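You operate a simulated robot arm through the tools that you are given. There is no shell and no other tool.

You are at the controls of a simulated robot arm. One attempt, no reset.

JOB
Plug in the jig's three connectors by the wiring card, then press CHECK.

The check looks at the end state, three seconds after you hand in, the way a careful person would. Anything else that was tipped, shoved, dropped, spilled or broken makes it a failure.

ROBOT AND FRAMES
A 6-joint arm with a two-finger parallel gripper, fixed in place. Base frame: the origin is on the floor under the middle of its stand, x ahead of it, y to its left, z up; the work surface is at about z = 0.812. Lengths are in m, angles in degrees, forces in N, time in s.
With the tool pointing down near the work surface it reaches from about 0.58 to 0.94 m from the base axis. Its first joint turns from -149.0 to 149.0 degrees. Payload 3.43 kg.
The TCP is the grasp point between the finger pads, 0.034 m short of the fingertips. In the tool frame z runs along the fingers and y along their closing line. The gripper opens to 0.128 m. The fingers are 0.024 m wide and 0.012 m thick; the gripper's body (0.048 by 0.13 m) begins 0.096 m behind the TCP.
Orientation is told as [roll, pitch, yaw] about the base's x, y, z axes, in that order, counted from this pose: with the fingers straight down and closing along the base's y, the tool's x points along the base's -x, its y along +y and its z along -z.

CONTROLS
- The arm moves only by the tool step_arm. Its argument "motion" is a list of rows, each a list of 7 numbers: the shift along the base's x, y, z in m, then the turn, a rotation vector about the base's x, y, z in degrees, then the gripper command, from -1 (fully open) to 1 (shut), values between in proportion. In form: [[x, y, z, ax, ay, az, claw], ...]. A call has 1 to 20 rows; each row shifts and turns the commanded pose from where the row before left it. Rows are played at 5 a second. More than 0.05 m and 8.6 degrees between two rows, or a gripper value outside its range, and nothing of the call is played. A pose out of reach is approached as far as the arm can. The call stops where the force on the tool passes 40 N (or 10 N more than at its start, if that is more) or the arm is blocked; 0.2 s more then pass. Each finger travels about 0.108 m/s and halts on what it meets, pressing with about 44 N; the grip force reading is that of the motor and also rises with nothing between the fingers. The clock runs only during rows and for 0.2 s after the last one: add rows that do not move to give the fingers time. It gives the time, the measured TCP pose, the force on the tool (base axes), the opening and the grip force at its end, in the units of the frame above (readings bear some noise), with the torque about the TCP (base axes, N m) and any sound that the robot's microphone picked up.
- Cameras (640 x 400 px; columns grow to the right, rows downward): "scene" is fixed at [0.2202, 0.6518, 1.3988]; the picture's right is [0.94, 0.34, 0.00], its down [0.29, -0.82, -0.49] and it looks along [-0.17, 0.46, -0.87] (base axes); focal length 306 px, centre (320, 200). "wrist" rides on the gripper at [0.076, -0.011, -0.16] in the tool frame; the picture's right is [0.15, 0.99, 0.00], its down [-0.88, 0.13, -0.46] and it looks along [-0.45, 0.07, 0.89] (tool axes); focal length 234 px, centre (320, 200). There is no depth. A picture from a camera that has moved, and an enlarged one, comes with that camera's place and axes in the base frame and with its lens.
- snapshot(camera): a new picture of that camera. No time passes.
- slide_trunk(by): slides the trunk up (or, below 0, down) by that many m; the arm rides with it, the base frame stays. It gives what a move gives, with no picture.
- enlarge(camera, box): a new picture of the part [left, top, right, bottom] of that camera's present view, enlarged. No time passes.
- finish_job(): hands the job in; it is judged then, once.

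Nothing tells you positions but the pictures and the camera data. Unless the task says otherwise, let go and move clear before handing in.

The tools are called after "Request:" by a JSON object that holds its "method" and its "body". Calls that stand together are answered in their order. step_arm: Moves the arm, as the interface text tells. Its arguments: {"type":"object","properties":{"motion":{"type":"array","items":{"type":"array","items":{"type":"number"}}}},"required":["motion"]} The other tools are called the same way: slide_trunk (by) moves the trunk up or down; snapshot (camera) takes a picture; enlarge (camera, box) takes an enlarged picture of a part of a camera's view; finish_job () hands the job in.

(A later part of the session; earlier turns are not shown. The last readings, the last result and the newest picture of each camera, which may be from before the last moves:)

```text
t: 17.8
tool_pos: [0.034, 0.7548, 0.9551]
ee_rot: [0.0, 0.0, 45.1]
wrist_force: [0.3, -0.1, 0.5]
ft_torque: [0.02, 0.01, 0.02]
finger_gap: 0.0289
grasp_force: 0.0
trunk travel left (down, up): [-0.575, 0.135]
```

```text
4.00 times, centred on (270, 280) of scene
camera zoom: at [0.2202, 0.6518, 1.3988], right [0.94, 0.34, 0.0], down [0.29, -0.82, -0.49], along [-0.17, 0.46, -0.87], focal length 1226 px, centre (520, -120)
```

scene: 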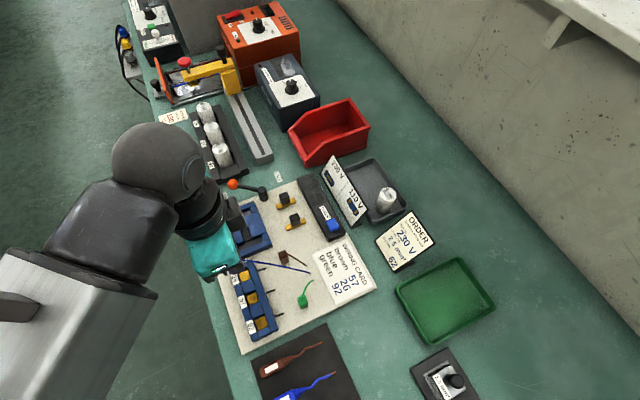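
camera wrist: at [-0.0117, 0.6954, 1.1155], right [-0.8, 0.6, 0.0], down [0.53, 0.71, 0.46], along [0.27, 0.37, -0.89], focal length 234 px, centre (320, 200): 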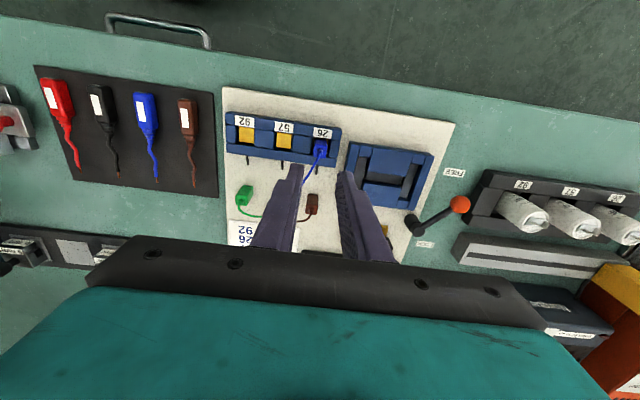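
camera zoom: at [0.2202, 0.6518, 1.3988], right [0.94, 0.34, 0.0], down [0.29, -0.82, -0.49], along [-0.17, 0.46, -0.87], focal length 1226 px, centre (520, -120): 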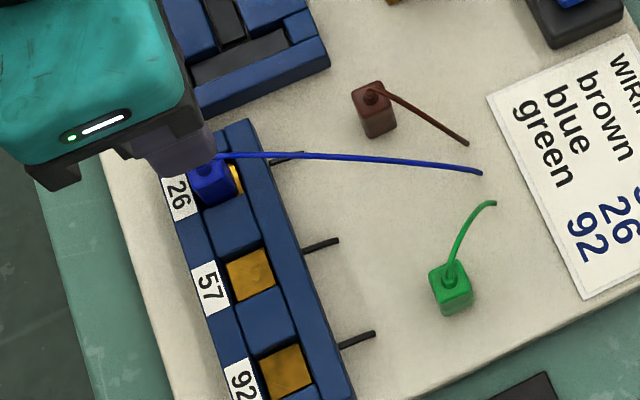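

Blue stands upright in socket 26. Next is brown, estimated at (0.0885, 0.810). I'll move above it and check both brown and the seated blue.

Request:
{"method": "step_arm", "body": {"motion": [[0.0109, 0.0106, 0, 0, 0, 0, 0.55], [0.0109, 0.0106, 0, 0, 0, 0, 0.55], [0.0109, 0.0106, 0, 0, 0, 0, 0.55], [0.0108, 0.0105, 0, 0, 0, 0, 0.55], [0.0108, 0.0105, -0.02, 0, 0, -1.5, 0.55], [0, 0, -0.02, 0, 0, -1.5, 0.55], [0, 0, 0, 0, 0, 0, 0.55]]}}

Request:
{"method": "enlarge", "body": {"camera": "wrist", "box": [250, 130, 390, 230]}}

Request:
{"method": "enlarge", "body": {"camera": "scene", "box": [210, 230, 330, 330]}}

Request:
{"method": "snapshot", "body": {"camera": "wrist"}}

```text
t: 19.4
tool_pos: [0.089, 0.8081, 0.9144]
ee_rot: [0.0, 0.1, 42.0]
wrist_force: [-1.1, 0.6, 0.4]
ft_torque: [0.0, -0.03, 0.03]
finger_gap: 0.0287
grasp_force: 0.2
trunk travel left (down, up): [-0.575, 0.135]
```

```text
4.00 times, centred on (320, 180) of wrist
camera zoom: at [0.0397, 0.75, 1.0747], right [-0.77, 0.64, 0.0], down [0.57, 0.69, 0.46], along [0.29, 0.35, -0.89], focal length 937 px, centre (320, 280)
```

zoom: 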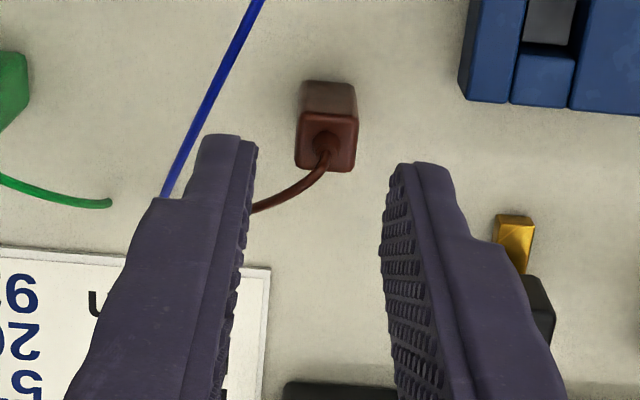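

```text
4.00 times, centred on (270, 280) of scene
camera zoom: at [0.2202, 0.6518, 1.3988], right [0.94, 0.34, 0.0], down [0.29, -0.82, -0.49], along [-0.17, 0.46, -0.87], focal length 1226 px, centre (520, -120)
```

zoom: 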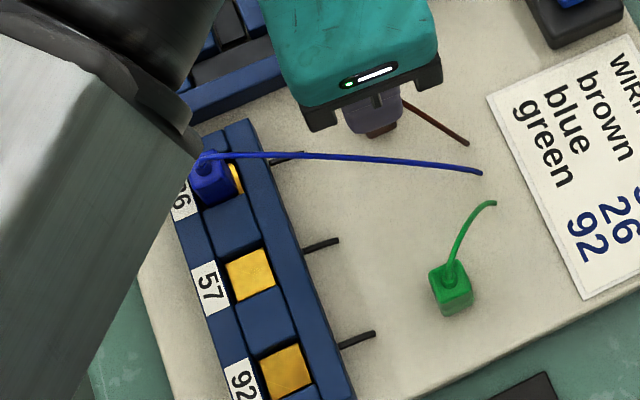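

```text
taken
camera wrist: at [0.0397, 0.75, 1.0747], right [-0.77, 0.64, 0.0], down [0.57, 0.69, 0.46], along [0.29, 0.35, -0.89], focal length 234 px, centre (320, 200)
```

wrist: 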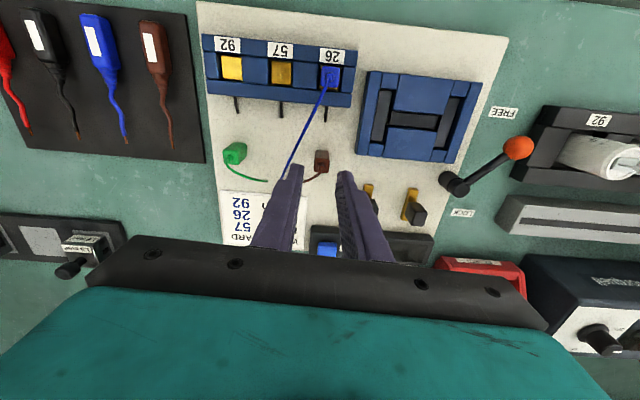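

Request:
{"method": "enlarge", "body": {"camera": "scene", "box": [245, 250, 290, 290]}}

Request:
{"method": "enlarge", "body": {"camera": "wrist", "box": [260, 40, 360, 110]}}

Request:
{"method": "enlarge", "body": {"camera": "wrist", "box": [300, 140, 345, 185]}}

```text
10.00 times, centred on (268, 270) of scene
camera zoom: at [0.2202, 0.6518, 1.3988], right [0.94, 0.34, 0.0], down [0.29, -0.82, -0.49], along [-0.17, 0.46, -0.87], focal length 3064 px, centre (845, -500)
```

zoom: 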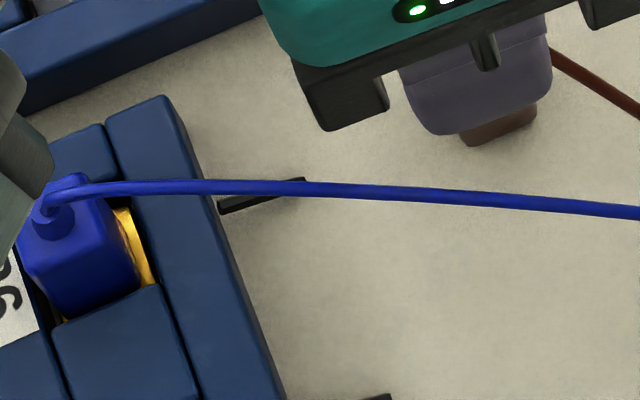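

```text
5.71 times, centred on (310, 75) of wrist
camera zoom: at [0.0397, 0.75, 1.0747], right [-0.77, 0.64, 0.0], down [0.57, 0.69, 0.46], along [0.29, 0.35, -0.89], focal length 1338 px, centre (377, 914)
```

zoom: 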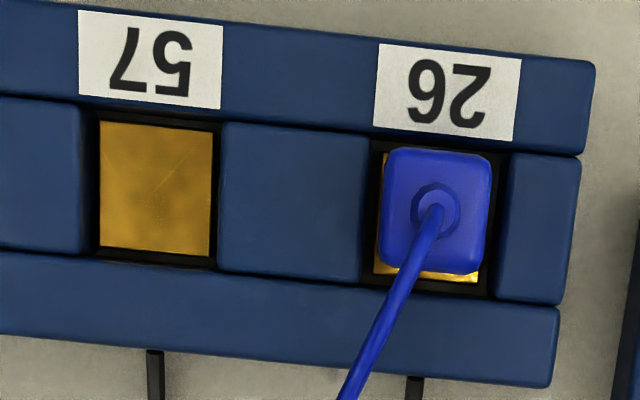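

```text
8.89 times, centred on (322, 162) of wrist
camera zoom: at [0.0397, 0.75, 1.0747], right [-0.77, 0.64, 0.0], down [0.57, 0.69, 0.46], along [0.29, 0.35, -0.89], focal length 2082 px, centre (298, 533)
```

zoom: 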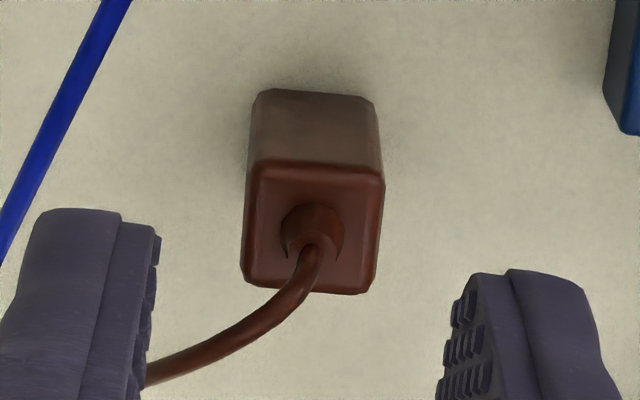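

Blue may have risen a little on a springy pad after I let go. I'll look closely at how it sits before going on.

Request:
{"method": "enlarge", "body": {"camera": "scene", "box": [243, 262, 269, 286]}}

Request:
{"method": "enlarge", "body": {"camera": "wrist", "box": [310, 55, 360, 95]}}

Request:
{"method": "enlarge", "body": {"camera": "wrist", "box": [260, 45, 310, 85]}}

```text
16.00 times, centred on (256, 274) of scene
camera zoom: at [0.2202, 0.6518, 1.3988], right [0.94, 0.34, 0.0], down [0.29, -0.82, -0.49], along [-0.17, 0.46, -0.87], focal length 4903 px, centre (1344, -984)
```

zoom: 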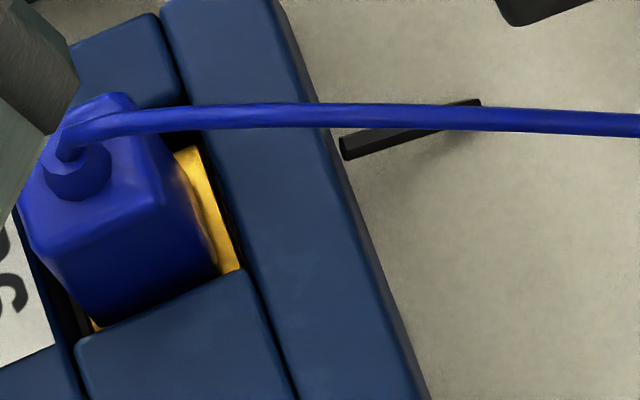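

```text
10.00 times, centred on (335, 75) of wrist
camera zoom: at [0.0397, 0.75, 1.0747], right [-0.77, 0.64, 0.0], down [0.57, 0.69, 0.46], along [0.29, 0.35, -0.89], focal length 2342 px, centre (170, 1450)
```

zoom: 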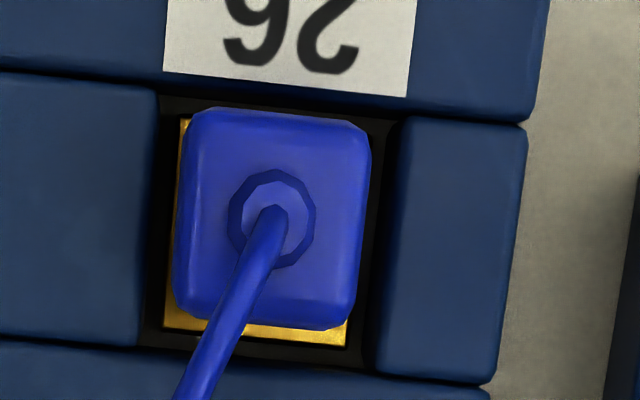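

```text
10.00 times, centred on (285, 65) of wrist
camera zoom: at [0.0397, 0.75, 1.0747], right [-0.77, 0.64, 0.0], down [0.57, 0.69, 0.46], along [0.29, 0.35, -0.89], focal length 2342 px, centre (670, 1550)
```

zoom: 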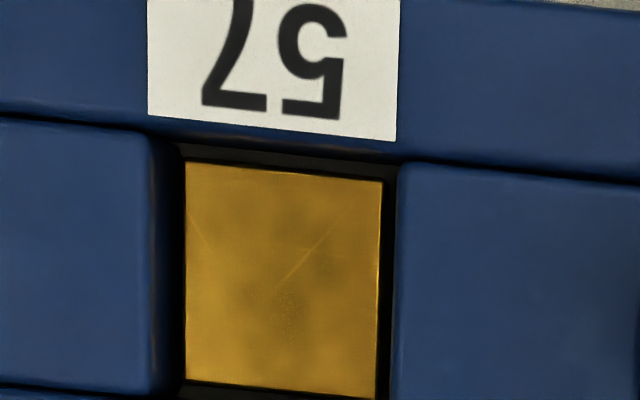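

Blue is upright and its gold pad sits lower than the untouched one, so it did go in. However, my fingertips may have reached the block top before it was fully home. I'll grip brown a few millimetres higher so I can press further.

Request:
{"method": "step_arm", "body": {"motion": [[-0.0006, 0.0018, -0.012, 0, 0, 1, 0.58], [0, 0, -0.012, 0, 0, 0.5, 0.58], [0, 0, -0.011, 0, 0, 0, 0.58], [0, 0, 0, 0, 0, 0, 0.58]]}}

Request:
{"method": "enlarge", "body": {"camera": "wrist", "box": [280, 135, 360, 200]}}

```text
t: 20.4
tool_pos: [0.0874, 0.8104, 0.8796]
ee_rot: [0.1, 0.0, 43.5]
wrist_force: [-0.1, 0.6, -1.0]
ft_torque: [0.03, -0.03, 0.03]
finger_gap: 0.0268
grasp_force: 0.1
trunk travel left (down, up): [-0.575, 0.135]
```

```text
6.15 times, centred on (320, 168) of wrist
camera zoom: at [0.0405, 0.7515, 1.0402], right [-0.79, 0.62, 0.0], down [0.55, 0.7, 0.46], along [0.28, 0.36, -0.89], focal length 1441 px, centre (320, 400)
```

zoom: 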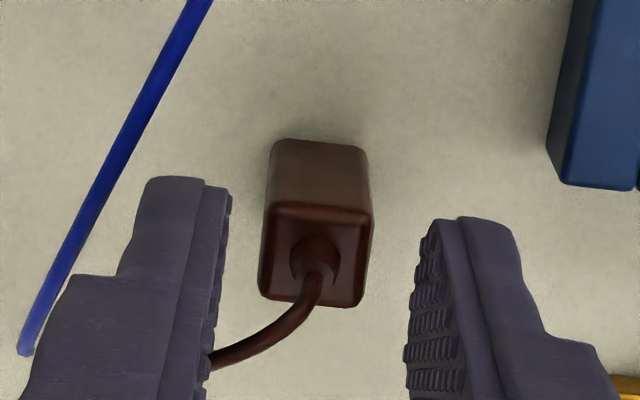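

Request:
{"method": "step_arm", "body": {"motion": [[-0.0006, -0.0008, -0.002, 0, 0, 0, 0.58], [0, 0, -0.002, 0, 0, 0, 0.58], [0, 0, 0, 0, 0, 0, 0.7], [0, 0, 0, 0, 0, 0, 0.8], [0, 0, 0, 0, 0, 0, 0.9], [0, 0, 0, 0, 0, 0, 1.0], [0, 0, 0, 0, 0, 0, 1.0]]}}

Request:
{"method": "enlarge", "body": {"camera": "wrist", "box": [280, 135, 360, 200]}}

```text
t: 22.0
tool_pos: [0.0879, 0.8097, 0.8752]
ee_rot: [0.1, 0.1, 43.5]
wrist_force: [-0.8, 0.2, 0.7]
ft_torque: [0.03, 0.02, 0.01]
finger_gap: 0.0146
grasp_force: 44.5
trunk travel left (down, up): [-0.575, 0.135]
```

```text
6.15 times, centred on (320, 168) of wrist
camera zoom: at [0.0405, 0.7505, 1.0355], right [-0.79, 0.62, 0.0], down [0.55, 0.7, 0.46], along [0.28, 0.36, -0.89], focal length 1441 px, centre (320, 400)
```

zoom: 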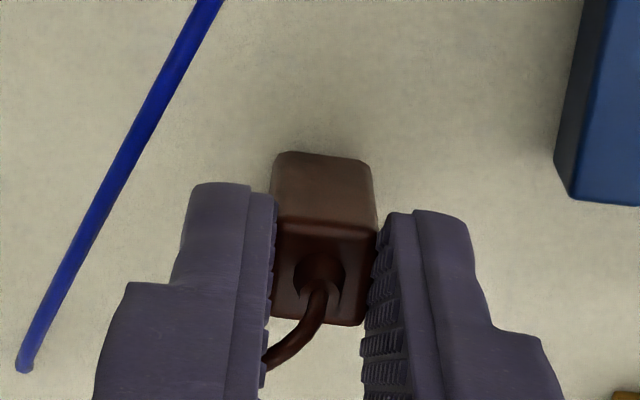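

Brown is gripped. I'll lift it, square it to the jig and carry it over socket 57.

Request:
{"method": "step_arm", "body": {"motion": [[0, 0, 0.005, 0, 0, 0, 1], [0, 0, 0.02, 0, 0, 0, 1], [0, 0, 0.025, 0, 0, 0.5, 1], [0, 0, 0.025, 0, 0, 1, 1], [-0.0061, -0.022, 0, 0, 0, 0, 1], [-0.0061, -0.022, 0, 0, 0, 0, 1], [-0.0061, -0.022, 0, 0, 0, 0, 1], [-0.006, -0.022, 0, 0, 0, 0, 1], [0, 0, -0.02, 0, 0, 0, 1], [0, 0, -0.02, 0, 0, 0, 1], [0, 0, 0, 0, 0, 0, 1]]}}

Request:
{"method": "enlarge", "body": {"camera": "wrist", "box": [280, 125, 360, 190]}}

Request:
{"method": "enlarge", "body": {"camera": "scene", "box": [210, 230, 330, 330]}}

```text
t: 24.4
tool_pos: [0.0617, 0.722, 0.9108]
ee_rot: [-0.1, 0.1, 45.1]
wrist_force: [0.5, -0.9, 0.0]
ft_torque: [0.0, 0.02, -0.01]
finger_gap: 0.0142
grasp_force: 43.8
trunk travel left (down, up): [-0.575, 0.135]
```

```text
6.15 times, centred on (320, 158) of wrist
camera zoom: at [0.0173, 0.662, 1.0709], right [-0.8, 0.6, 0.0], down [0.53, 0.71, 0.46], along [0.27, 0.37, -0.89], focal length 1441 px, centre (320, 462)
```

zoom: 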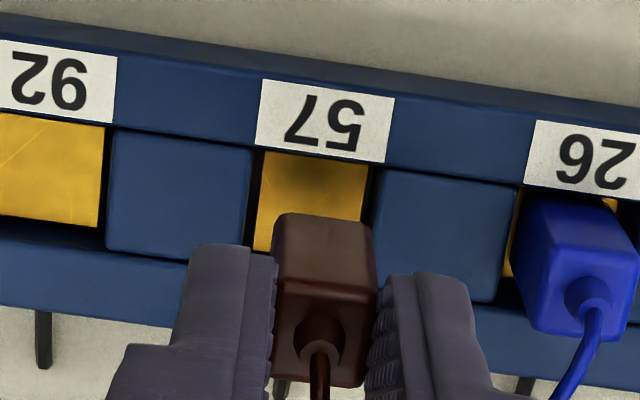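

```text
4.00 times, centred on (270, 280) of scene
camera zoom: at [0.2202, 0.6518, 1.3988], right [0.94, 0.34, 0.0], down [0.29, -0.82, -0.49], along [-0.17, 0.46, -0.87], focal length 1226 px, centre (520, -120)
```

zoom: 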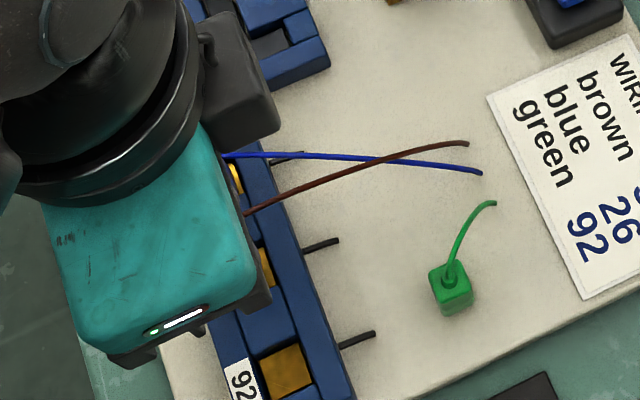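

Request:
{"method": "step_arm", "body": {"motion": [[0.0004, -0.0013, -0.005, 0, 0, 0, 1], [0.0003, -0.0013, -0.005, 0, 0, 0, 1], [0, 0, -0.005, 0, 0, 0, 1], [0, 0, 0, 0, 0, 0, 1]]}}

Request:
{"method": "enlarge", "body": {"camera": "wrist", "box": [280, 125, 360, 190]}}

```text
t: 25.4
tool_pos: [0.0646, 0.7178, 0.897]
ee_rot: [-0.1, 0.0, 45.0]
wrist_force: [-0.2, -0.2, -0.4]
ft_torque: [0.0, 0.0, -0.03]
finger_gap: 0.0144
grasp_force: 43.8
trunk travel left (down, up): [-0.575, 0.135]
```

```text
6.15 times, centred on (320, 158) of wrist
camera zoom: at [0.018, 0.6584, 1.0563], right [-0.8, 0.6, 0.0], down [0.53, 0.71, 0.46], along [0.27, 0.37, -0.89], focal length 1441 px, centre (320, 462)
```

zoom: 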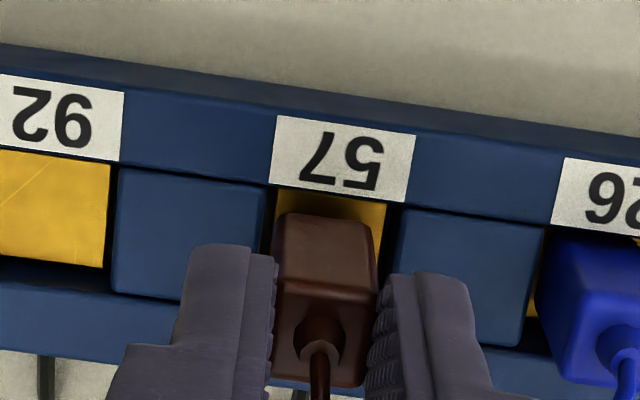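

Request:
{"method": "step_arm", "body": {"motion": [[-0.0002, 0.0011, -0.003, 0, 0, 0, 1], [0, 0, -0.003, 0, 0, 0, 1], [0, 0, -0.003, 0, 0, 0, 1], [0, 0, -0.002, 0, 0, 0, 1], [0, 0, 0, 0, 0, 0, 1]]}}

Request:
{"method": "enlarge", "body": {"camera": "wrist", "box": [280, 125, 360, 190]}}

```text
t: 26.6
tool_pos: [0.0636, 0.7181, 0.8845]
ee_rot: [-0.1, 0.1, 45.0]
wrist_force: [-0.3, 0.4, 2.4]
ft_torque: [0.03, 0.04, -0.03]
finger_gap: 0.0144
grasp_force: 44.1
trunk travel left (down, up): [-0.575, 0.135]
```

```text
6.15 times, centred on (320, 158) of wrist
camera zoom: at [0.018, 0.6582, 1.0448], right [-0.8, 0.6, 0.0], down [0.53, 0.71, 0.46], along [0.27, 0.37, -0.89], focal length 1441 px, centre (320, 462)
```

zoom: 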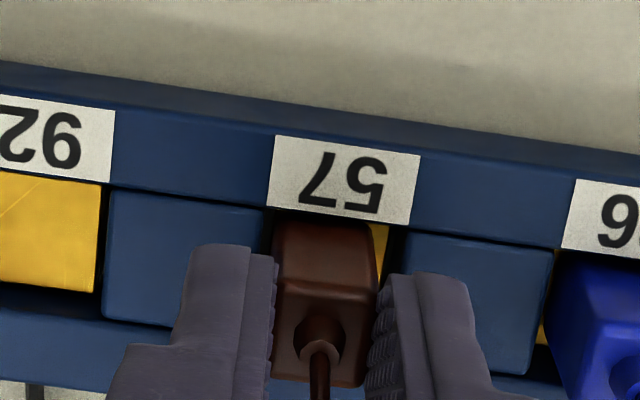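

Contact again at the pad level. Brown is about 1.3 mm off to one side, so I'll lift slightly, correct and then press.

Request:
{"method": "step_arm", "body": {"motion": [[0, 0, 0.003, 0, 0, 0, 1], [-0.001, 0.0008, 0, 0, 0, 0, 1], [0, 0, -0.0025, 0, 0, 0, 1], [0, 0, 0, 0, 0, 0, 1]]}}

Request:
{"method": "enlarge", "body": {"camera": "wrist", "box": [280, 125, 360, 190]}}

```text
t: 27.6
tool_pos: [0.0613, 0.7194, 0.8854]
ee_rot: [0.0, 0.0, 44.8]
wrist_force: [-0.1, 0.3, 2.2]
ft_torque: [-0.03, -0.03, -0.01]
finger_gap: 0.014
grasp_force: 44.5
trunk travel left (down, up): [-0.575, 0.135]
```

```text
6.15 times, centred on (320, 158) of wrist
camera zoom: at [0.0164, 0.6597, 1.0461], right [-0.8, 0.6, 0.0], down [0.53, 0.71, 0.46], along [0.27, 0.37, -0.89], focal length 1441 px, centre (320, 462)
```

zoom: 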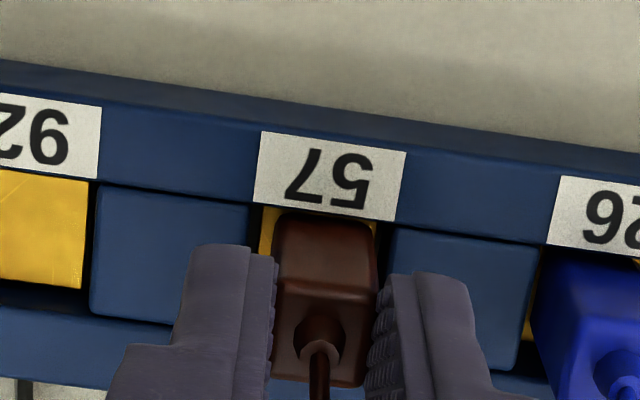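

Well centred now. I'll press down in small steps.

Request:
{"method": "step_arm", "body": {"motion": [[0, 0, -0.002, 0, 0, 0, 1], [0, 0, -0.002, 0, 0, 0, 1], [0, 0, 0, 0, 0, 0, 1]]}}

Request:
{"method": "enlarge", "body": {"camera": "wrist", "box": [280, 125, 360, 190]}}

```text
t: 28.4
tool_pos: [0.0637, 0.7212, 0.8816]
ee_rot: [-0.1, 0.0, 45.0]
wrist_force: [-0.5, 0.0, -0.1]
ft_torque: [-0.01, 0.03, 0.0]
finger_gap: 0.0141
grasp_force: 43.8
trunk travel left (down, up): [-0.575, 0.135]
```

```text
6.15 times, centred on (320, 158) of wrist
camera zoom: at [0.0171, 0.6608, 1.0414], right [-0.8, 0.6, 0.0], down [0.53, 0.71, 0.46], along [0.27, 0.37, -0.89], focal length 1441 px, centre (320, 462)
```

zoom: 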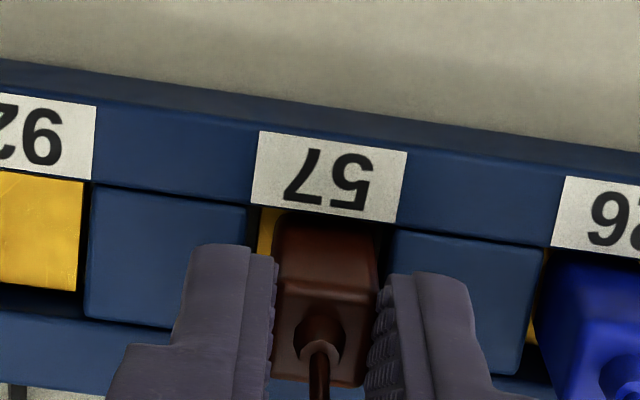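

Request:
{"method": "step_arm", "body": {"motion": [[0, 0, -0.0015, 0, 0, 0, 1], [0, 0, -0.0015, 0, 0, 0, 1], [0, 0, 0, 0, 0, 0, 1]]}}

Request:
{"method": "enlarge", "body": {"camera": "wrist", "box": [280, 125, 360, 190]}}

```text
t: 29.2
tool_pos: [0.0625, 0.7205, 0.8795]
ee_rot: [0.1, -0.2, 44.9]
wrist_force: [1.6, 5.2, 21.3]
ft_torque: [0.36, -0.13, -0.01]
finger_gap: 0.0143
grasp_force: 44.4
trunk travel left (down, up): [-0.575, 0.135]
```

```text
6.15 times, centred on (320, 158) of wrist
camera zoom: at [0.0168, 0.6595, 1.0401], right [-0.8, 0.6, 0.0], down [0.53, 0.71, 0.46], along [0.27, 0.37, -0.89], focal length 1441 px, centre (320, 462)
```

zoom: 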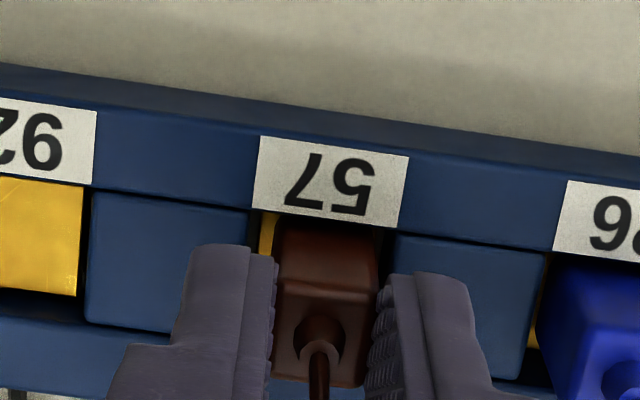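

It bottomed at the same depth as blue, even though I gripped it higher, so that is the socket floor and not the fingers. I'll ease off, release and rise.

Request:
{"method": "step_arm", "body": {"motion": [[0, 0, 0.0015, 0, 0, 0, 1], [0, 0, 0, 0, 0, 0, 0.66], [0, 0, 0, 0, 0, 0, 0.66], [0, 0, 0, 0, 0, 0, 0.66]]}}

Request:
{"method": "enlarge", "body": {"camera": "wrist", "box": [280, 125, 360, 190]}}

Request:
{"method": "step_arm", "body": {"motion": [[0, 0, 0.01, 0, 0, 0, 0.66], [0, 0, 0.02, 0, 0, 0, 0.66], [0, 0, 0.03, 0, 0, 0, 0.6], [0, 0, 0.015, 0, 0, 0, 0.55], [0, 0, 0, 0, 0, 0, 0.55]]}}

Request:
{"method": "enlarge", "body": {"camera": "wrist", "box": [255, 100, 355, 170]}}

```text
t: 30.2
tool_pos: [0.0628, 0.7196, 0.8787]
ee_rot: [0.1, -0.1, 45.0]
wrist_force: [0.2, -0.5, 0.5]
ft_torque: [0.05, 0.03, 0.01]
finger_gap: 0.0218
grasp_force: 0.0
trunk travel left (down, up): [-0.575, 0.135]
```

```text
6.15 times, centred on (320, 158) of wrist
camera zoom: at [0.0166, 0.6603, 1.0394], right [-0.8, 0.6, 0.0], down [0.53, 0.71, 0.46], along [0.27, 0.37, -0.89], focal length 1441 px, centre (320, 462)
```

zoom: 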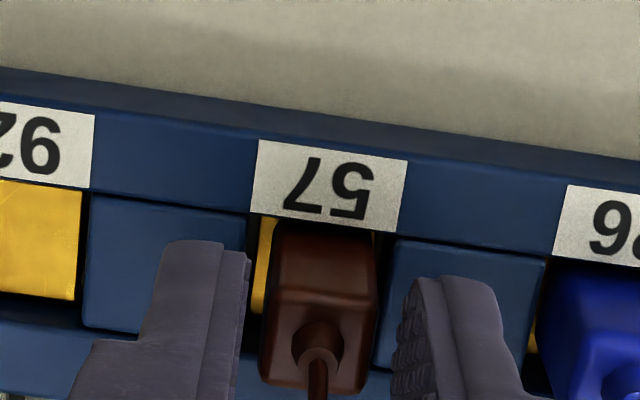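

```text
t: 31.4
tool_pos: [0.0613, 0.7201, 0.9543]
ee_rot: [0.0, 0.0, 45.0]
wrist_force: [0.0, -0.5, 0.4]
ft_torque: [0.01, -0.03, 0.03]
finger_gap: 0.0287
grasp_force: 0.1
trunk travel left (down, up): [-0.575, 0.135]
```

```text
5.71 times, centred on (305, 135) of wrist
camera zoom: at [0.0161, 0.6597, 1.1147], right [-0.8, 0.6, 0.0], down [0.53, 0.71, 0.46], along [0.27, 0.37, -0.89], focal length 1338 px, centre (406, 571)
```

zoom: 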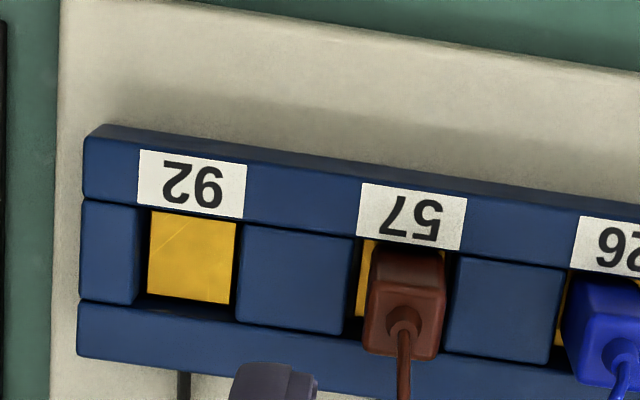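

Brown is in 57 and standing upright. I'll go to the green connector next, estimated at (0.152, 0.7455).

Request:
{"method": "step_arm", "body": {"motion": [[0.015, 0.004, 0, 0, 0, 0, 0.55], [0.015, 0.004, 0, 0, 0, 0, 0.55], [0.015, 0.004, 0, 0, 0, 0, 0.55], [0.015, 0.004, 0, 0, 0, 0, 0.55], [0.015, 0.004, 0, 0, 0, 0, 0.55], [0.015, 0.0043, 0, 0, 0, 0, 0.55], [0, 0, -0.02, 0, 0, 0, 0.55], [0, 0, -0.02, 0, 0, 0, 0.55], [0, 0, 0, 0, 0, 0, 0.55]]}}

Request:
{"method": "enlarge", "body": {"camera": "wrist", "box": [280, 130, 360, 195]}}

Request:
{"method": "enlarge", "body": {"camera": "wrist", "box": [290, 30, 430, 130]}}

Request:
{"method": "enlarge", "body": {"camera": "scene", "box": [225, 255, 285, 345]}}

```text
t: 33.4
tool_pos: [0.1533, 0.7445, 0.9139]
ee_rot: [0.0, 0.0, 44.9]
wrist_force: [0.1, 0.5, -0.2]
ft_torque: [0.03, 0.02, 0.02]
finger_gap: 0.0287
grasp_force: 0.0
trunk travel left (down, up): [-0.575, 0.135]
```

```text
6.15 times, centred on (320, 162) of wrist
camera zoom: at [0.1072, 0.6852, 1.0734], right [-0.8, 0.6, 0.0], down [0.53, 0.71, 0.46], along [0.27, 0.37, -0.89], focal length 1441 px, centre (320, 431)
```

zoom: 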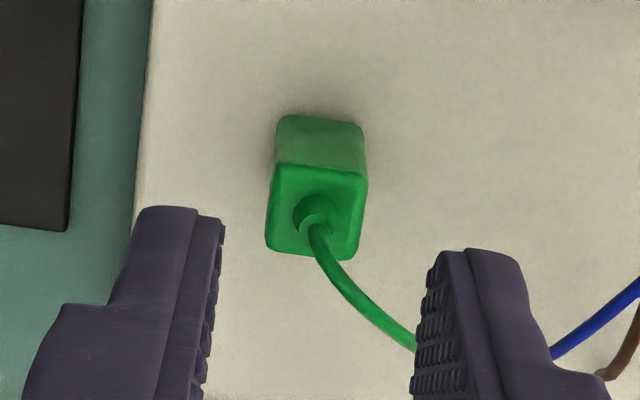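

```text
4.00 times, centred on (360, 80) of wrist
camera zoom: at [0.1072, 0.6852, 1.0734], right [-0.8, 0.6, 0.0], down [0.53, 0.71, 0.46], along [0.27, 0.37, -0.89], focal length 937 px, centre (160, 680)
```

zoom: 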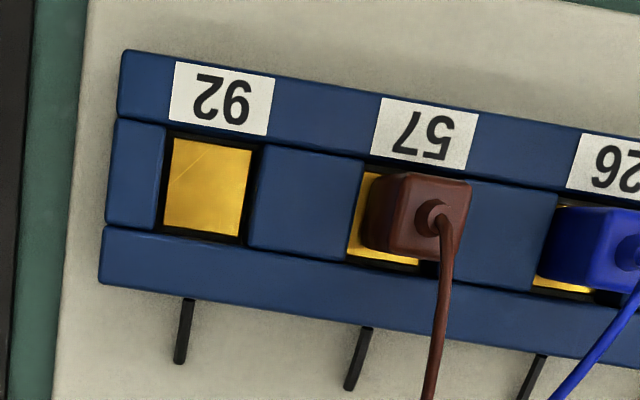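

```text
4.44 times, centred on (255, 300) of scene
camera zoom: at [0.2202, 0.6518, 1.3988], right [0.94, 0.34, 0.0], down [0.29, -0.82, -0.49], along [-0.17, 0.46, -0.87], focal length 1362 px, centre (609, -244)
```

zoom: 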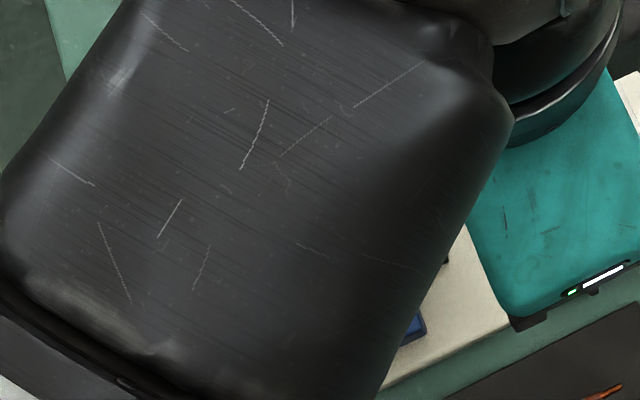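

Request:
{"method": "enlarge", "body": {"camera": "wrist", "box": [370, 60, 450, 115]}}

Request:
{"method": "enlarge", "body": {"camera": "wrist", "box": [370, 65, 410, 100]}}

```text
7.27 times, centred on (410, 88) of wrist
camera zoom: at [0.1072, 0.6852, 1.0734], right [-0.8, 0.6, 0.0], down [0.53, 0.71, 0.46], along [0.27, 0.37, -0.89], focal length 1703 px, centre (-334, 1018)
```

zoom: 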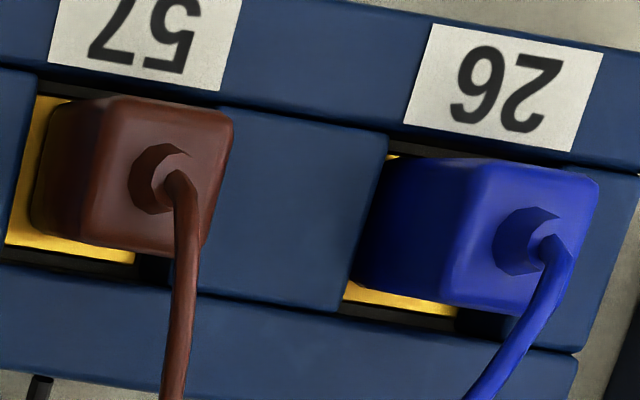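

```text
11.43 times, centred on (390, 82) of wrist
camera zoom: at [0.1072, 0.6852, 1.0734], right [-0.8, 0.6, 0.0], down [0.53, 0.71, 0.46], along [0.27, 0.37, -0.89], focal length 2676 px, centre (-480, 1543)
```

zoom: 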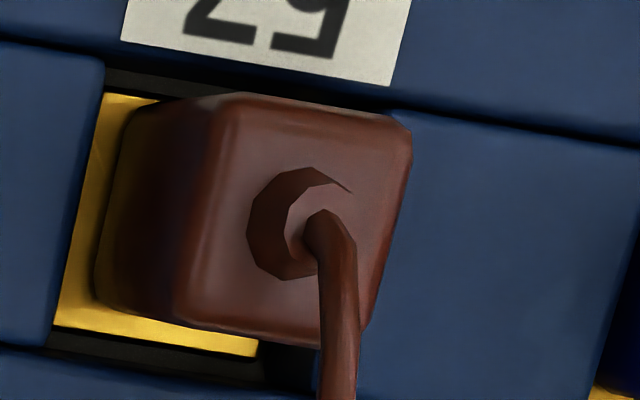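

Both plugs sit down on depressed gold pads and look the same. Green is centred between the fingers, so I'll descend and grip it at the same height as brown.

Request:
{"method": "step_arm", "body": {"motion": [[-0.0002, -0.0008, -0.012, 0, 0, 0, 0.58], [0, 0, -0.012, 0, 0, 0, 0.58], [0, 0, -0.0095, 0, 0, 0, 0.58], [0, 0, -0.004, 0, 0, 0, 0.58], [0, 0, 0, 0, 0, 0, 0.58]]}}

Request:
{"method": "enlarge", "body": {"camera": "wrist", "box": [280, 135, 360, 200]}}

```text
t: 34.6
tool_pos: [0.1521, 0.7431, 0.8763]
ee_rot: [0.0, 0.0, 45.0]
wrist_force: [-0.4, -0.4, -0.3]
ft_torque: [-0.02, -0.02, 0.0]
finger_gap: 0.0267
grasp_force: 0.1
trunk travel left (down, up): [-0.575, 0.135]
```

```text
6.15 times, centred on (320, 168) of wrist
camera zoom: at [0.1058, 0.6838, 1.0374], right [-0.8, 0.6, 0.0], down [0.53, 0.71, 0.46], along [0.27, 0.37, -0.89], focal length 1441 px, centre (320, 400)
```

zoom: 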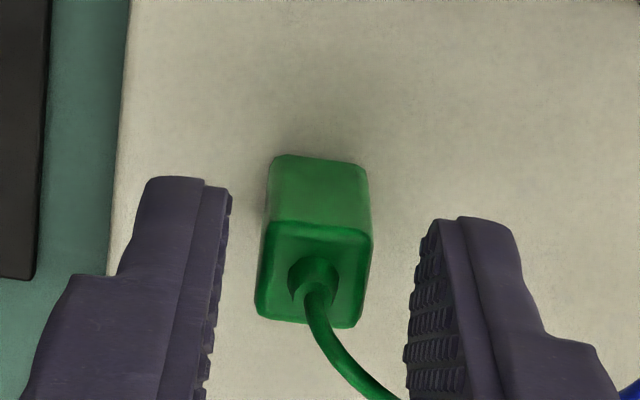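

Request:
{"method": "step_arm", "body": {"motion": [[0, 0, -0.001, 0, 0, 0, 0.7], [0, 0, 0, 0, 0, 0, 0.8], [0, 0, 0, 0, 0, 0, 0.9], [0, 0, 0, 0, 0, 0, 1.0], [0, 0, 0, 0, 0, 0, 1.0]]}}

Request:
{"method": "enlarge", "body": {"camera": "wrist", "box": [280, 135, 360, 200]}}

```text
t: 35.8
tool_pos: [0.1517, 0.7442, 0.8774]
ee_rot: [0.0, 0.0, 45.0]
wrist_force: [0.5, 0.1, 1.1]
ft_torque: [0.01, -0.01, 0.0]
finger_gap: 0.0143
grasp_force: 44.1
trunk travel left (down, up): [-0.575, 0.135]
```

```text
6.15 times, centred on (320, 168) of wrist
camera zoom: at [0.1055, 0.6839, 1.036], right [-0.8, 0.6, 0.0], down [0.53, 0.71, 0.46], along [0.27, 0.37, -0.89], focal length 1441 px, centre (320, 400)
```

zoom: 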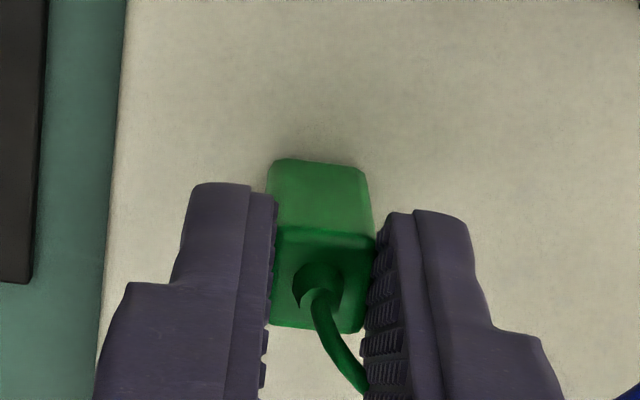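

Green is gripped. I'll lift it and carry it over socket 92.

Request:
{"method": "step_arm", "body": {"motion": [[0, 0, 0.005, 0, 0, 0, 1], [0, 0, 0.02, 0, 0, 0, 1], [0, 0, 0.025, 0, 0, 0, 1], [0, 0, 0.025, 0, 0, 0, 1], [-0.0114, -0.0114, 0, 0, 0, 0, 1], [-0.0114, -0.0114, 0, 0, 0, 0, 1], [-0.0114, -0.0114, 0, 0, 0, 0, 1], [-0.0114, -0.0114, 0, 0, 0, 0, 1], [-0.0114, -0.0114, 0, 0, 0, 0, 1], [0, 0, -0.02, 0, 0, 0, 1], [0, 0, -0.02, 0, 0, 0, 1], [0, 0, 0, 0, 0, 0, 1]]}}

Request:
{"method": "enlarge", "body": {"camera": "wrist", "box": [280, 125, 360, 190]}}

Request:
{"method": "snapshot", "body": {"camera": "scene"}}

```text
t: 38.4
tool_pos: [0.0981, 0.6853, 0.9103]
ee_rot: [0.0, 0.0, 45.0]
wrist_force: [-0.7, -0.8, -0.3]
ft_torque: [0.01, -0.01, 0.0]
finger_gap: 0.0142
grasp_force: 43.8
trunk travel left (down, up): [-0.575, 0.135]
```

```text
6.15 times, centred on (320, 158) of wrist
camera zoom: at [0.0505, 0.6257, 1.0705], right [-0.8, 0.6, 0.0], down [0.53, 0.71, 0.46], along [0.27, 0.37, -0.89], focal length 1441 px, centre (320, 462)
```

zoom: 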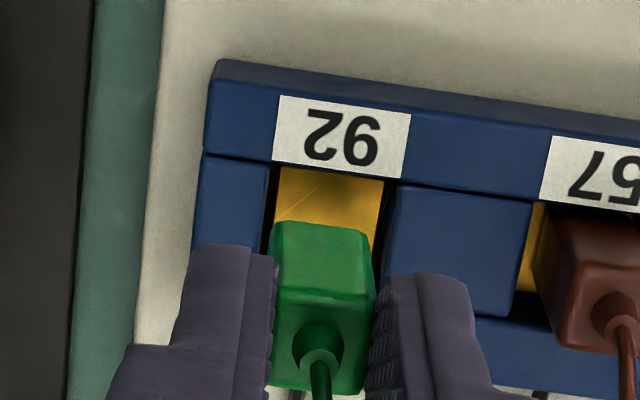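

```text
taken
```

scene: 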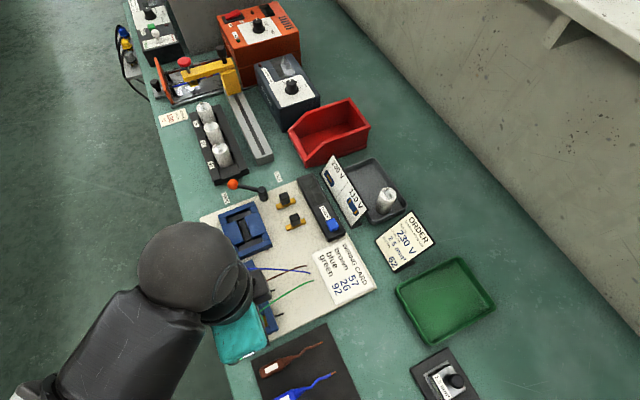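

Request:
{"method": "step_arm", "body": {"motion": [[-0.0006, 0.0005, -0.005, 0, 0, 0, 1], [0, 0, -0.005, 0, 0, 0, 1], [0, 0, -0.005, 0, 0, 0, 1], [0, 0, 0, 0, 0, 0, 1]]}}

Request:
{"method": "enlarge", "body": {"camera": "wrist", "box": [280, 125, 360, 190]}}

```text
t: 39.4
tool_pos: [0.0963, 0.687, 0.8963]
ee_rot: [0.0, 0.0, 45.0]
wrist_force: [-0.1, -0.5, -1.0]
ft_torque: [0.01, 0.01, 0.01]
finger_gap: 0.0142
grasp_force: 43.8
trunk travel left (down, up): [-0.575, 0.135]
```

```text
6.15 times, centred on (320, 158) of wrist
camera zoom: at [0.0501, 0.6263, 1.0551], right [-0.8, 0.6, 0.0], down [0.53, 0.71, 0.46], along [0.27, 0.37, -0.89], focal length 1441 px, centre (320, 462)
```

zoom: 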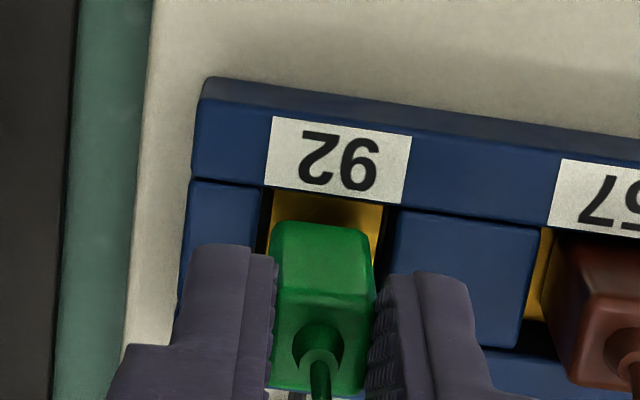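

Request:
{"method": "step_arm", "body": {"motion": [[-0.0004, 0.0003, -0.003, 0, 0, 0, 1], [0, 0, -0.003, 0, 0, 0, 1], [0, 0, -0.003, 0, 0, 0, 1], [0, 0, -0.001, 0, 0, 0, 1], [0, 0, 0, 0, 0, 0, 1]]}}

Request:
{"method": "enlarge", "body": {"camera": "wrist", "box": [280, 125, 360, 190]}}

```text
t: 40.6
tool_pos: [0.0953, 0.6879, 0.8857]
ee_rot: [0.0, 0.0, 45.0]
wrist_force: [-0.5, 0.2, 0.7]
ft_torque: [0.08, 0.01, 0.0]
finger_gap: 0.0143
grasp_force: 44.4
trunk travel left (down, up): [-0.575, 0.135]
```

```text
6.15 times, centred on (320, 158) of wrist
camera zoom: at [0.0489, 0.6278, 1.046], right [-0.8, 0.6, 0.0], down [0.53, 0.71, 0.46], along [0.27, 0.37, -0.89], focal length 1441 px, centre (320, 462)
```

zoom: 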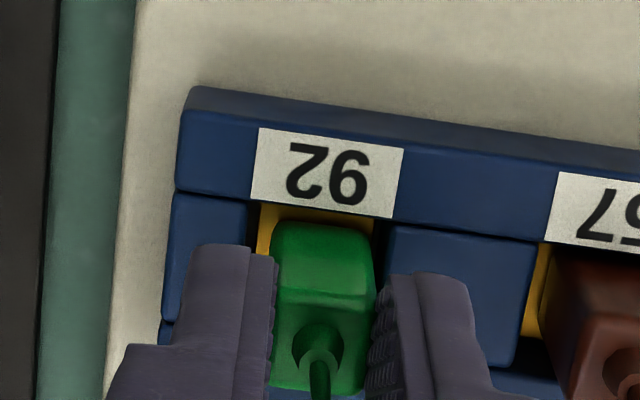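

Contact is starting and green is centred. I'll press it down as I did brown.

Request:
{"method": "step_arm", "body": {"motion": [[0, 0, -0.002, 0, 0, 0, 1], [0, 0, -0.002, 0, 0, 0, 1], [0, 0, 0, 0, 0, 0, 1]]}}

Request:
{"method": "enlarge", "body": {"camera": "wrist", "box": [280, 125, 360, 190]}}

```text
t: 41.4
tool_pos: [0.093, 0.6868, 0.8815]
ee_rot: [0.2, 0.0, 45.0]
wrist_force: [1.1, 0.3, 0.2]
ft_torque: [-0.03, 0.01, 0.0]
finger_gap: 0.0142
grasp_force: 43.9
trunk travel left (down, up): [-0.575, 0.135]
```

```text
6.15 times, centred on (320, 158) of wrist
camera zoom: at [0.0478, 0.6278, 1.0423], right [-0.8, 0.6, 0.0], down [0.53, 0.71, 0.46], along [0.27, 0.37, -0.89], focal length 1441 px, centre (320, 462)
```

zoom: 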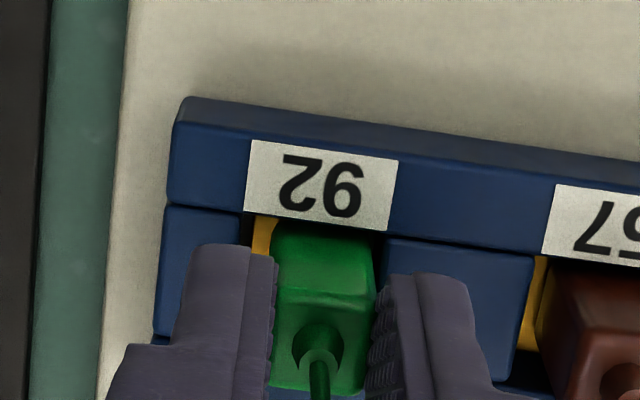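

Request:
{"method": "step_arm", "body": {"motion": [[0.0008, -0.0006, 0, 0, 0, 0, 1], [0, 0, -0.0015, 0, 0, 0, 1], [0, 0, -0.0015, 0, 0, 0, 1], [0, 0, 0, 0, 0, 0, 1]]}}

Request:
{"method": "enlarge", "body": {"camera": "wrist", "box": [280, 125, 360, 190]}}

```text
t: 42.4
tool_pos: [0.0957, 0.6876, 0.8805]
ee_rot: [0.1, -0.1, 45.1]
wrist_force: [-0.5, 1.1, 13.8]
ft_torque: [0.11, 0.05, 0.02]
finger_gap: 0.0145
grasp_force: 44.2
trunk travel left (down, up): [-0.575, 0.135]
```

```text
6.15 times, centred on (320, 158) of wrist
camera zoom: at [0.0497, 0.6263, 1.041], right [-0.8, 0.6, 0.0], down [0.53, 0.71, 0.46], along [0.27, 0.37, -0.89], focal length 1441 px, centre (320, 462)
```

zoom: 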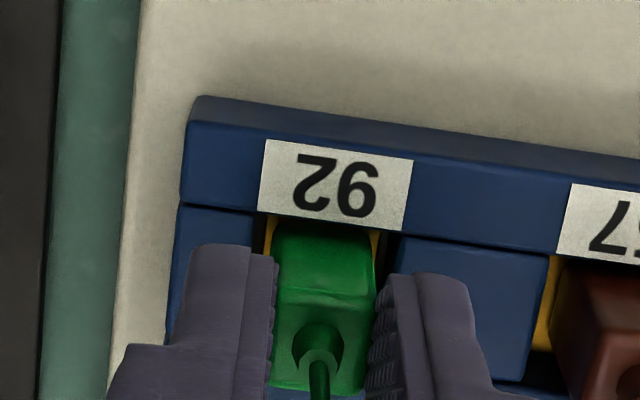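

Request:
{"method": "step_arm", "body": {"motion": [[0, 0, -0.0012, 0, 0, 0, 1], [0, 0, 0, 0, 0, 0, 1]]}}

Request:
{"method": "step_arm", "body": {"motion": [[0, 0, 0.002, 0, 0, 0, 1], [0, 0, 0, 0, 0, 0, 1]]}}

Request:
{"method": "step_arm", "body": {"motion": [[0, 0, 0, 0, 0, 0, 0.66], [0, 0, 0, 0, 0, 0, 0.66], [0, 0, 0, 0, 0, 0, 0.66]]}}

Request:
{"method": "step_arm", "body": {"motion": [[0, 0, 0.01, 0, 0, 0, 0.66], [0, 0, 0.02, 0, 0, 0, 0.66], [0, 0, 0.03, 0, 0, 0, 0.6], [0, 0, 0.015, 0, 0, 0, 0.55], [0, 0, 0, 0, 0, 0, 0.55]]}}

Request:
{"method": "snapshot", "body": {"camera": "wrist"}}

Request:
{"method": "enlarge", "body": {"camera": "wrist", "box": [280, 95, 400, 170]}}

```text
t: 43.0
tool_pos: [0.095, 0.6871, 0.8801]
ee_rot: [0.2, -0.2, 45.0]
wrist_force: [-1.7, 1.9, 28.4]
ft_torque: [0.17, 0.02, 0.01]
finger_gap: 0.0141
grasp_force: 43.9
trunk travel left (down, up): [-0.575, 0.135]
```

```text
t: 43.6
tool_pos: [0.0961, 0.6857, 0.8814]
ee_rot: [0.0, 0.0, 45.0]
wrist_force: [0.1, 2.1, 16.0]
ft_torque: [0.19, -0.01, 0.02]
finger_gap: 0.0141
grasp_force: 43.7
trunk travel left (down, up): [-0.575, 0.135]
```

```text
t: 44.4
tool_pos: [0.0964, 0.6861, 0.8798]
ee_rot: [0.1, 0.0, 45.0]
wrist_force: [-0.7, -0.6, -1.3]
ft_torque: [-0.03, -0.02, 0.02]
finger_gap: 0.0215
grasp_force: 0.1
trunk travel left (down, up): [-0.575, 0.135]
```

```text
t: 45.6
tool_pos: [0.0953, 0.6881, 0.9544]
ee_rot: [0.1, 0.0, 45.0]
wrist_force: [-0.6, 0.3, 0.0]
ft_torque: [-0.03, -0.01, 0.01]
finger_gap: 0.0284
grasp_force: 0.0
trunk travel left (down, up): [-0.575, 0.135]
```

```text
taken
camera wrist: at [0.0504, 0.6275, 1.1148], right [-0.8, 0.6, 0.0], down [0.53, 0.71, 0.46], along [0.27, 0.37, -0.89], focal length 234 px, centre (320, 200)
```

wrist: 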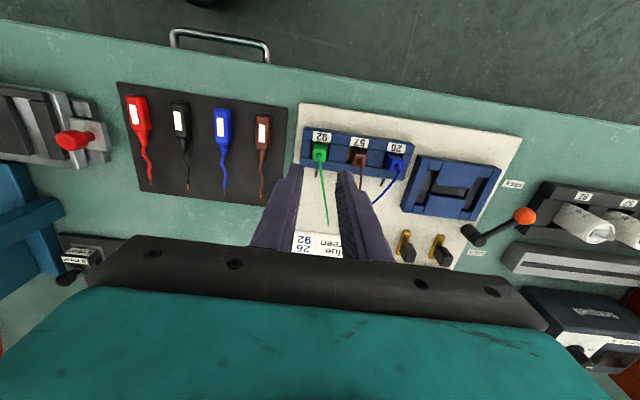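

```text
5.33 times, centred on (340, 132) of wrist
camera zoom: at [0.0504, 0.6275, 1.1148], right [-0.8, 0.6, 0.0], down [0.53, 0.71, 0.46], along [0.27, 0.37, -0.89], focal length 1249 px, centre (213, 560)
```

zoom: 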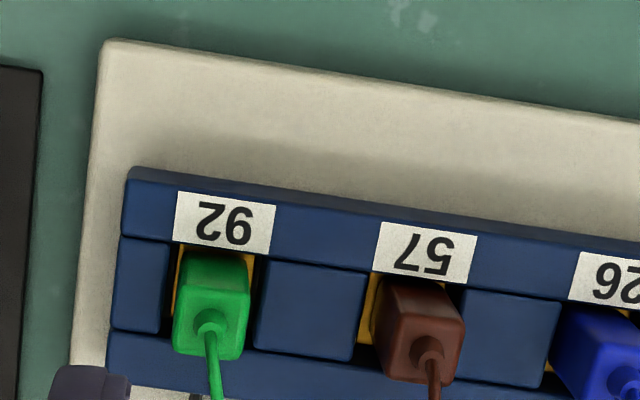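

All three connectors are in their sockets. I'll raise, close the gripper and approach the CHECK button, estimated at (0.153, 0.900), checking clearance to the upright sign next to it.

Request:
{"method": "step_arm", "body": {"motion": [[0, 0, 0.02, 0, 0, 0, 0.6], [0, 0, 0.02, 0, 0, 0, 0.7], [0.01, 0.033, 0, 0, 0, 0, 0.85], [0.01, 0.033, 0, 0, 0, 0, 1], [0.01, 0.033, 0, 0, 0, 0, 1], [0.01, 0.033, 0, 0, 0, 0, 1], [0.01, 0.033, 0, 0, 0, 0, 1], [0.008, 0.025, 0, 0, 0, 0, 1], [0, 0, 0, 0, 0, 0, 1]]}}

Request:
{"method": "snapshot", "body": {"camera": "wrist"}}

Request:
{"method": "snapshot", "body": {"camera": "scene"}}

Request:
{"method": "enlarge", "body": {"camera": "wrist", "box": [250, 120, 390, 220]}}

```text
t: 47.6
tool_pos: [0.1527, 0.8788, 0.9955]
ee_rot: [0.0, -0.1, 45.0]
wrist_force: [0.7, 0.1, 0.3]
ft_torque: [0.0, 0.0, -0.03]
finger_gap: 0.0002
grasp_force: 32.8
trunk travel left (down, up): [-0.575, 0.135]
```

```text
taken
camera wrist: at [0.1065, 0.8193, 1.1547], right [-0.8, 0.6, 0.0], down [0.53, 0.71, 0.46], along [0.27, 0.37, -0.89], focal length 234 px, centre (320, 200)
```

wrist: 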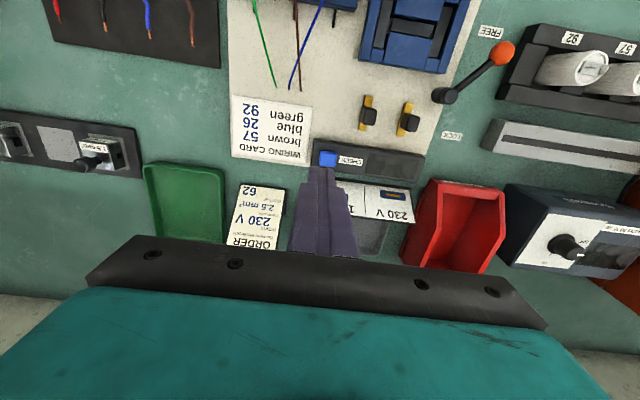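

```text
taken
```

scene: 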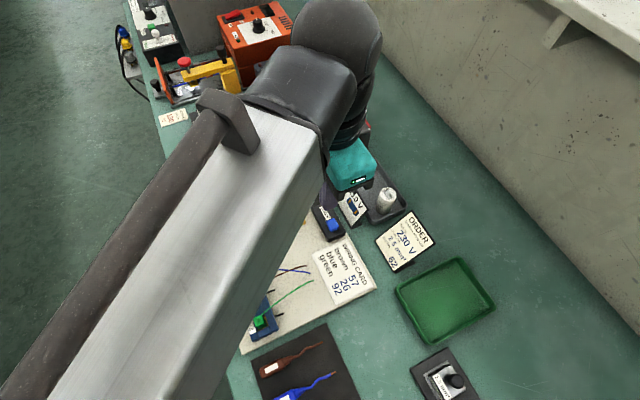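

```text
4.00 times, centred on (320, 170) of wrist
camera zoom: at [0.1065, 0.8193, 1.1547], right [-0.8, 0.6, 0.0], down [0.53, 0.71, 0.46], along [0.27, 0.37, -0.89], focal length 937 px, centre (320, 320)
```

zoom: 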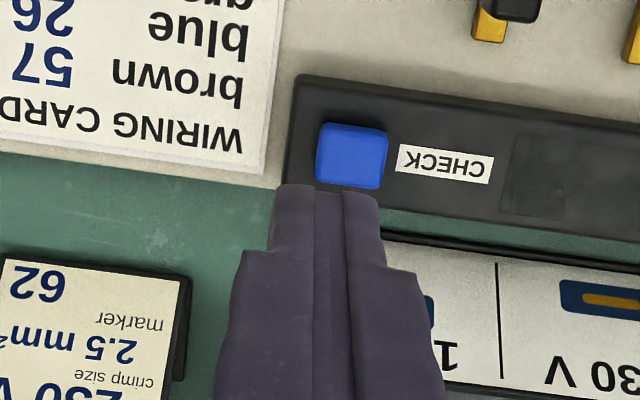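

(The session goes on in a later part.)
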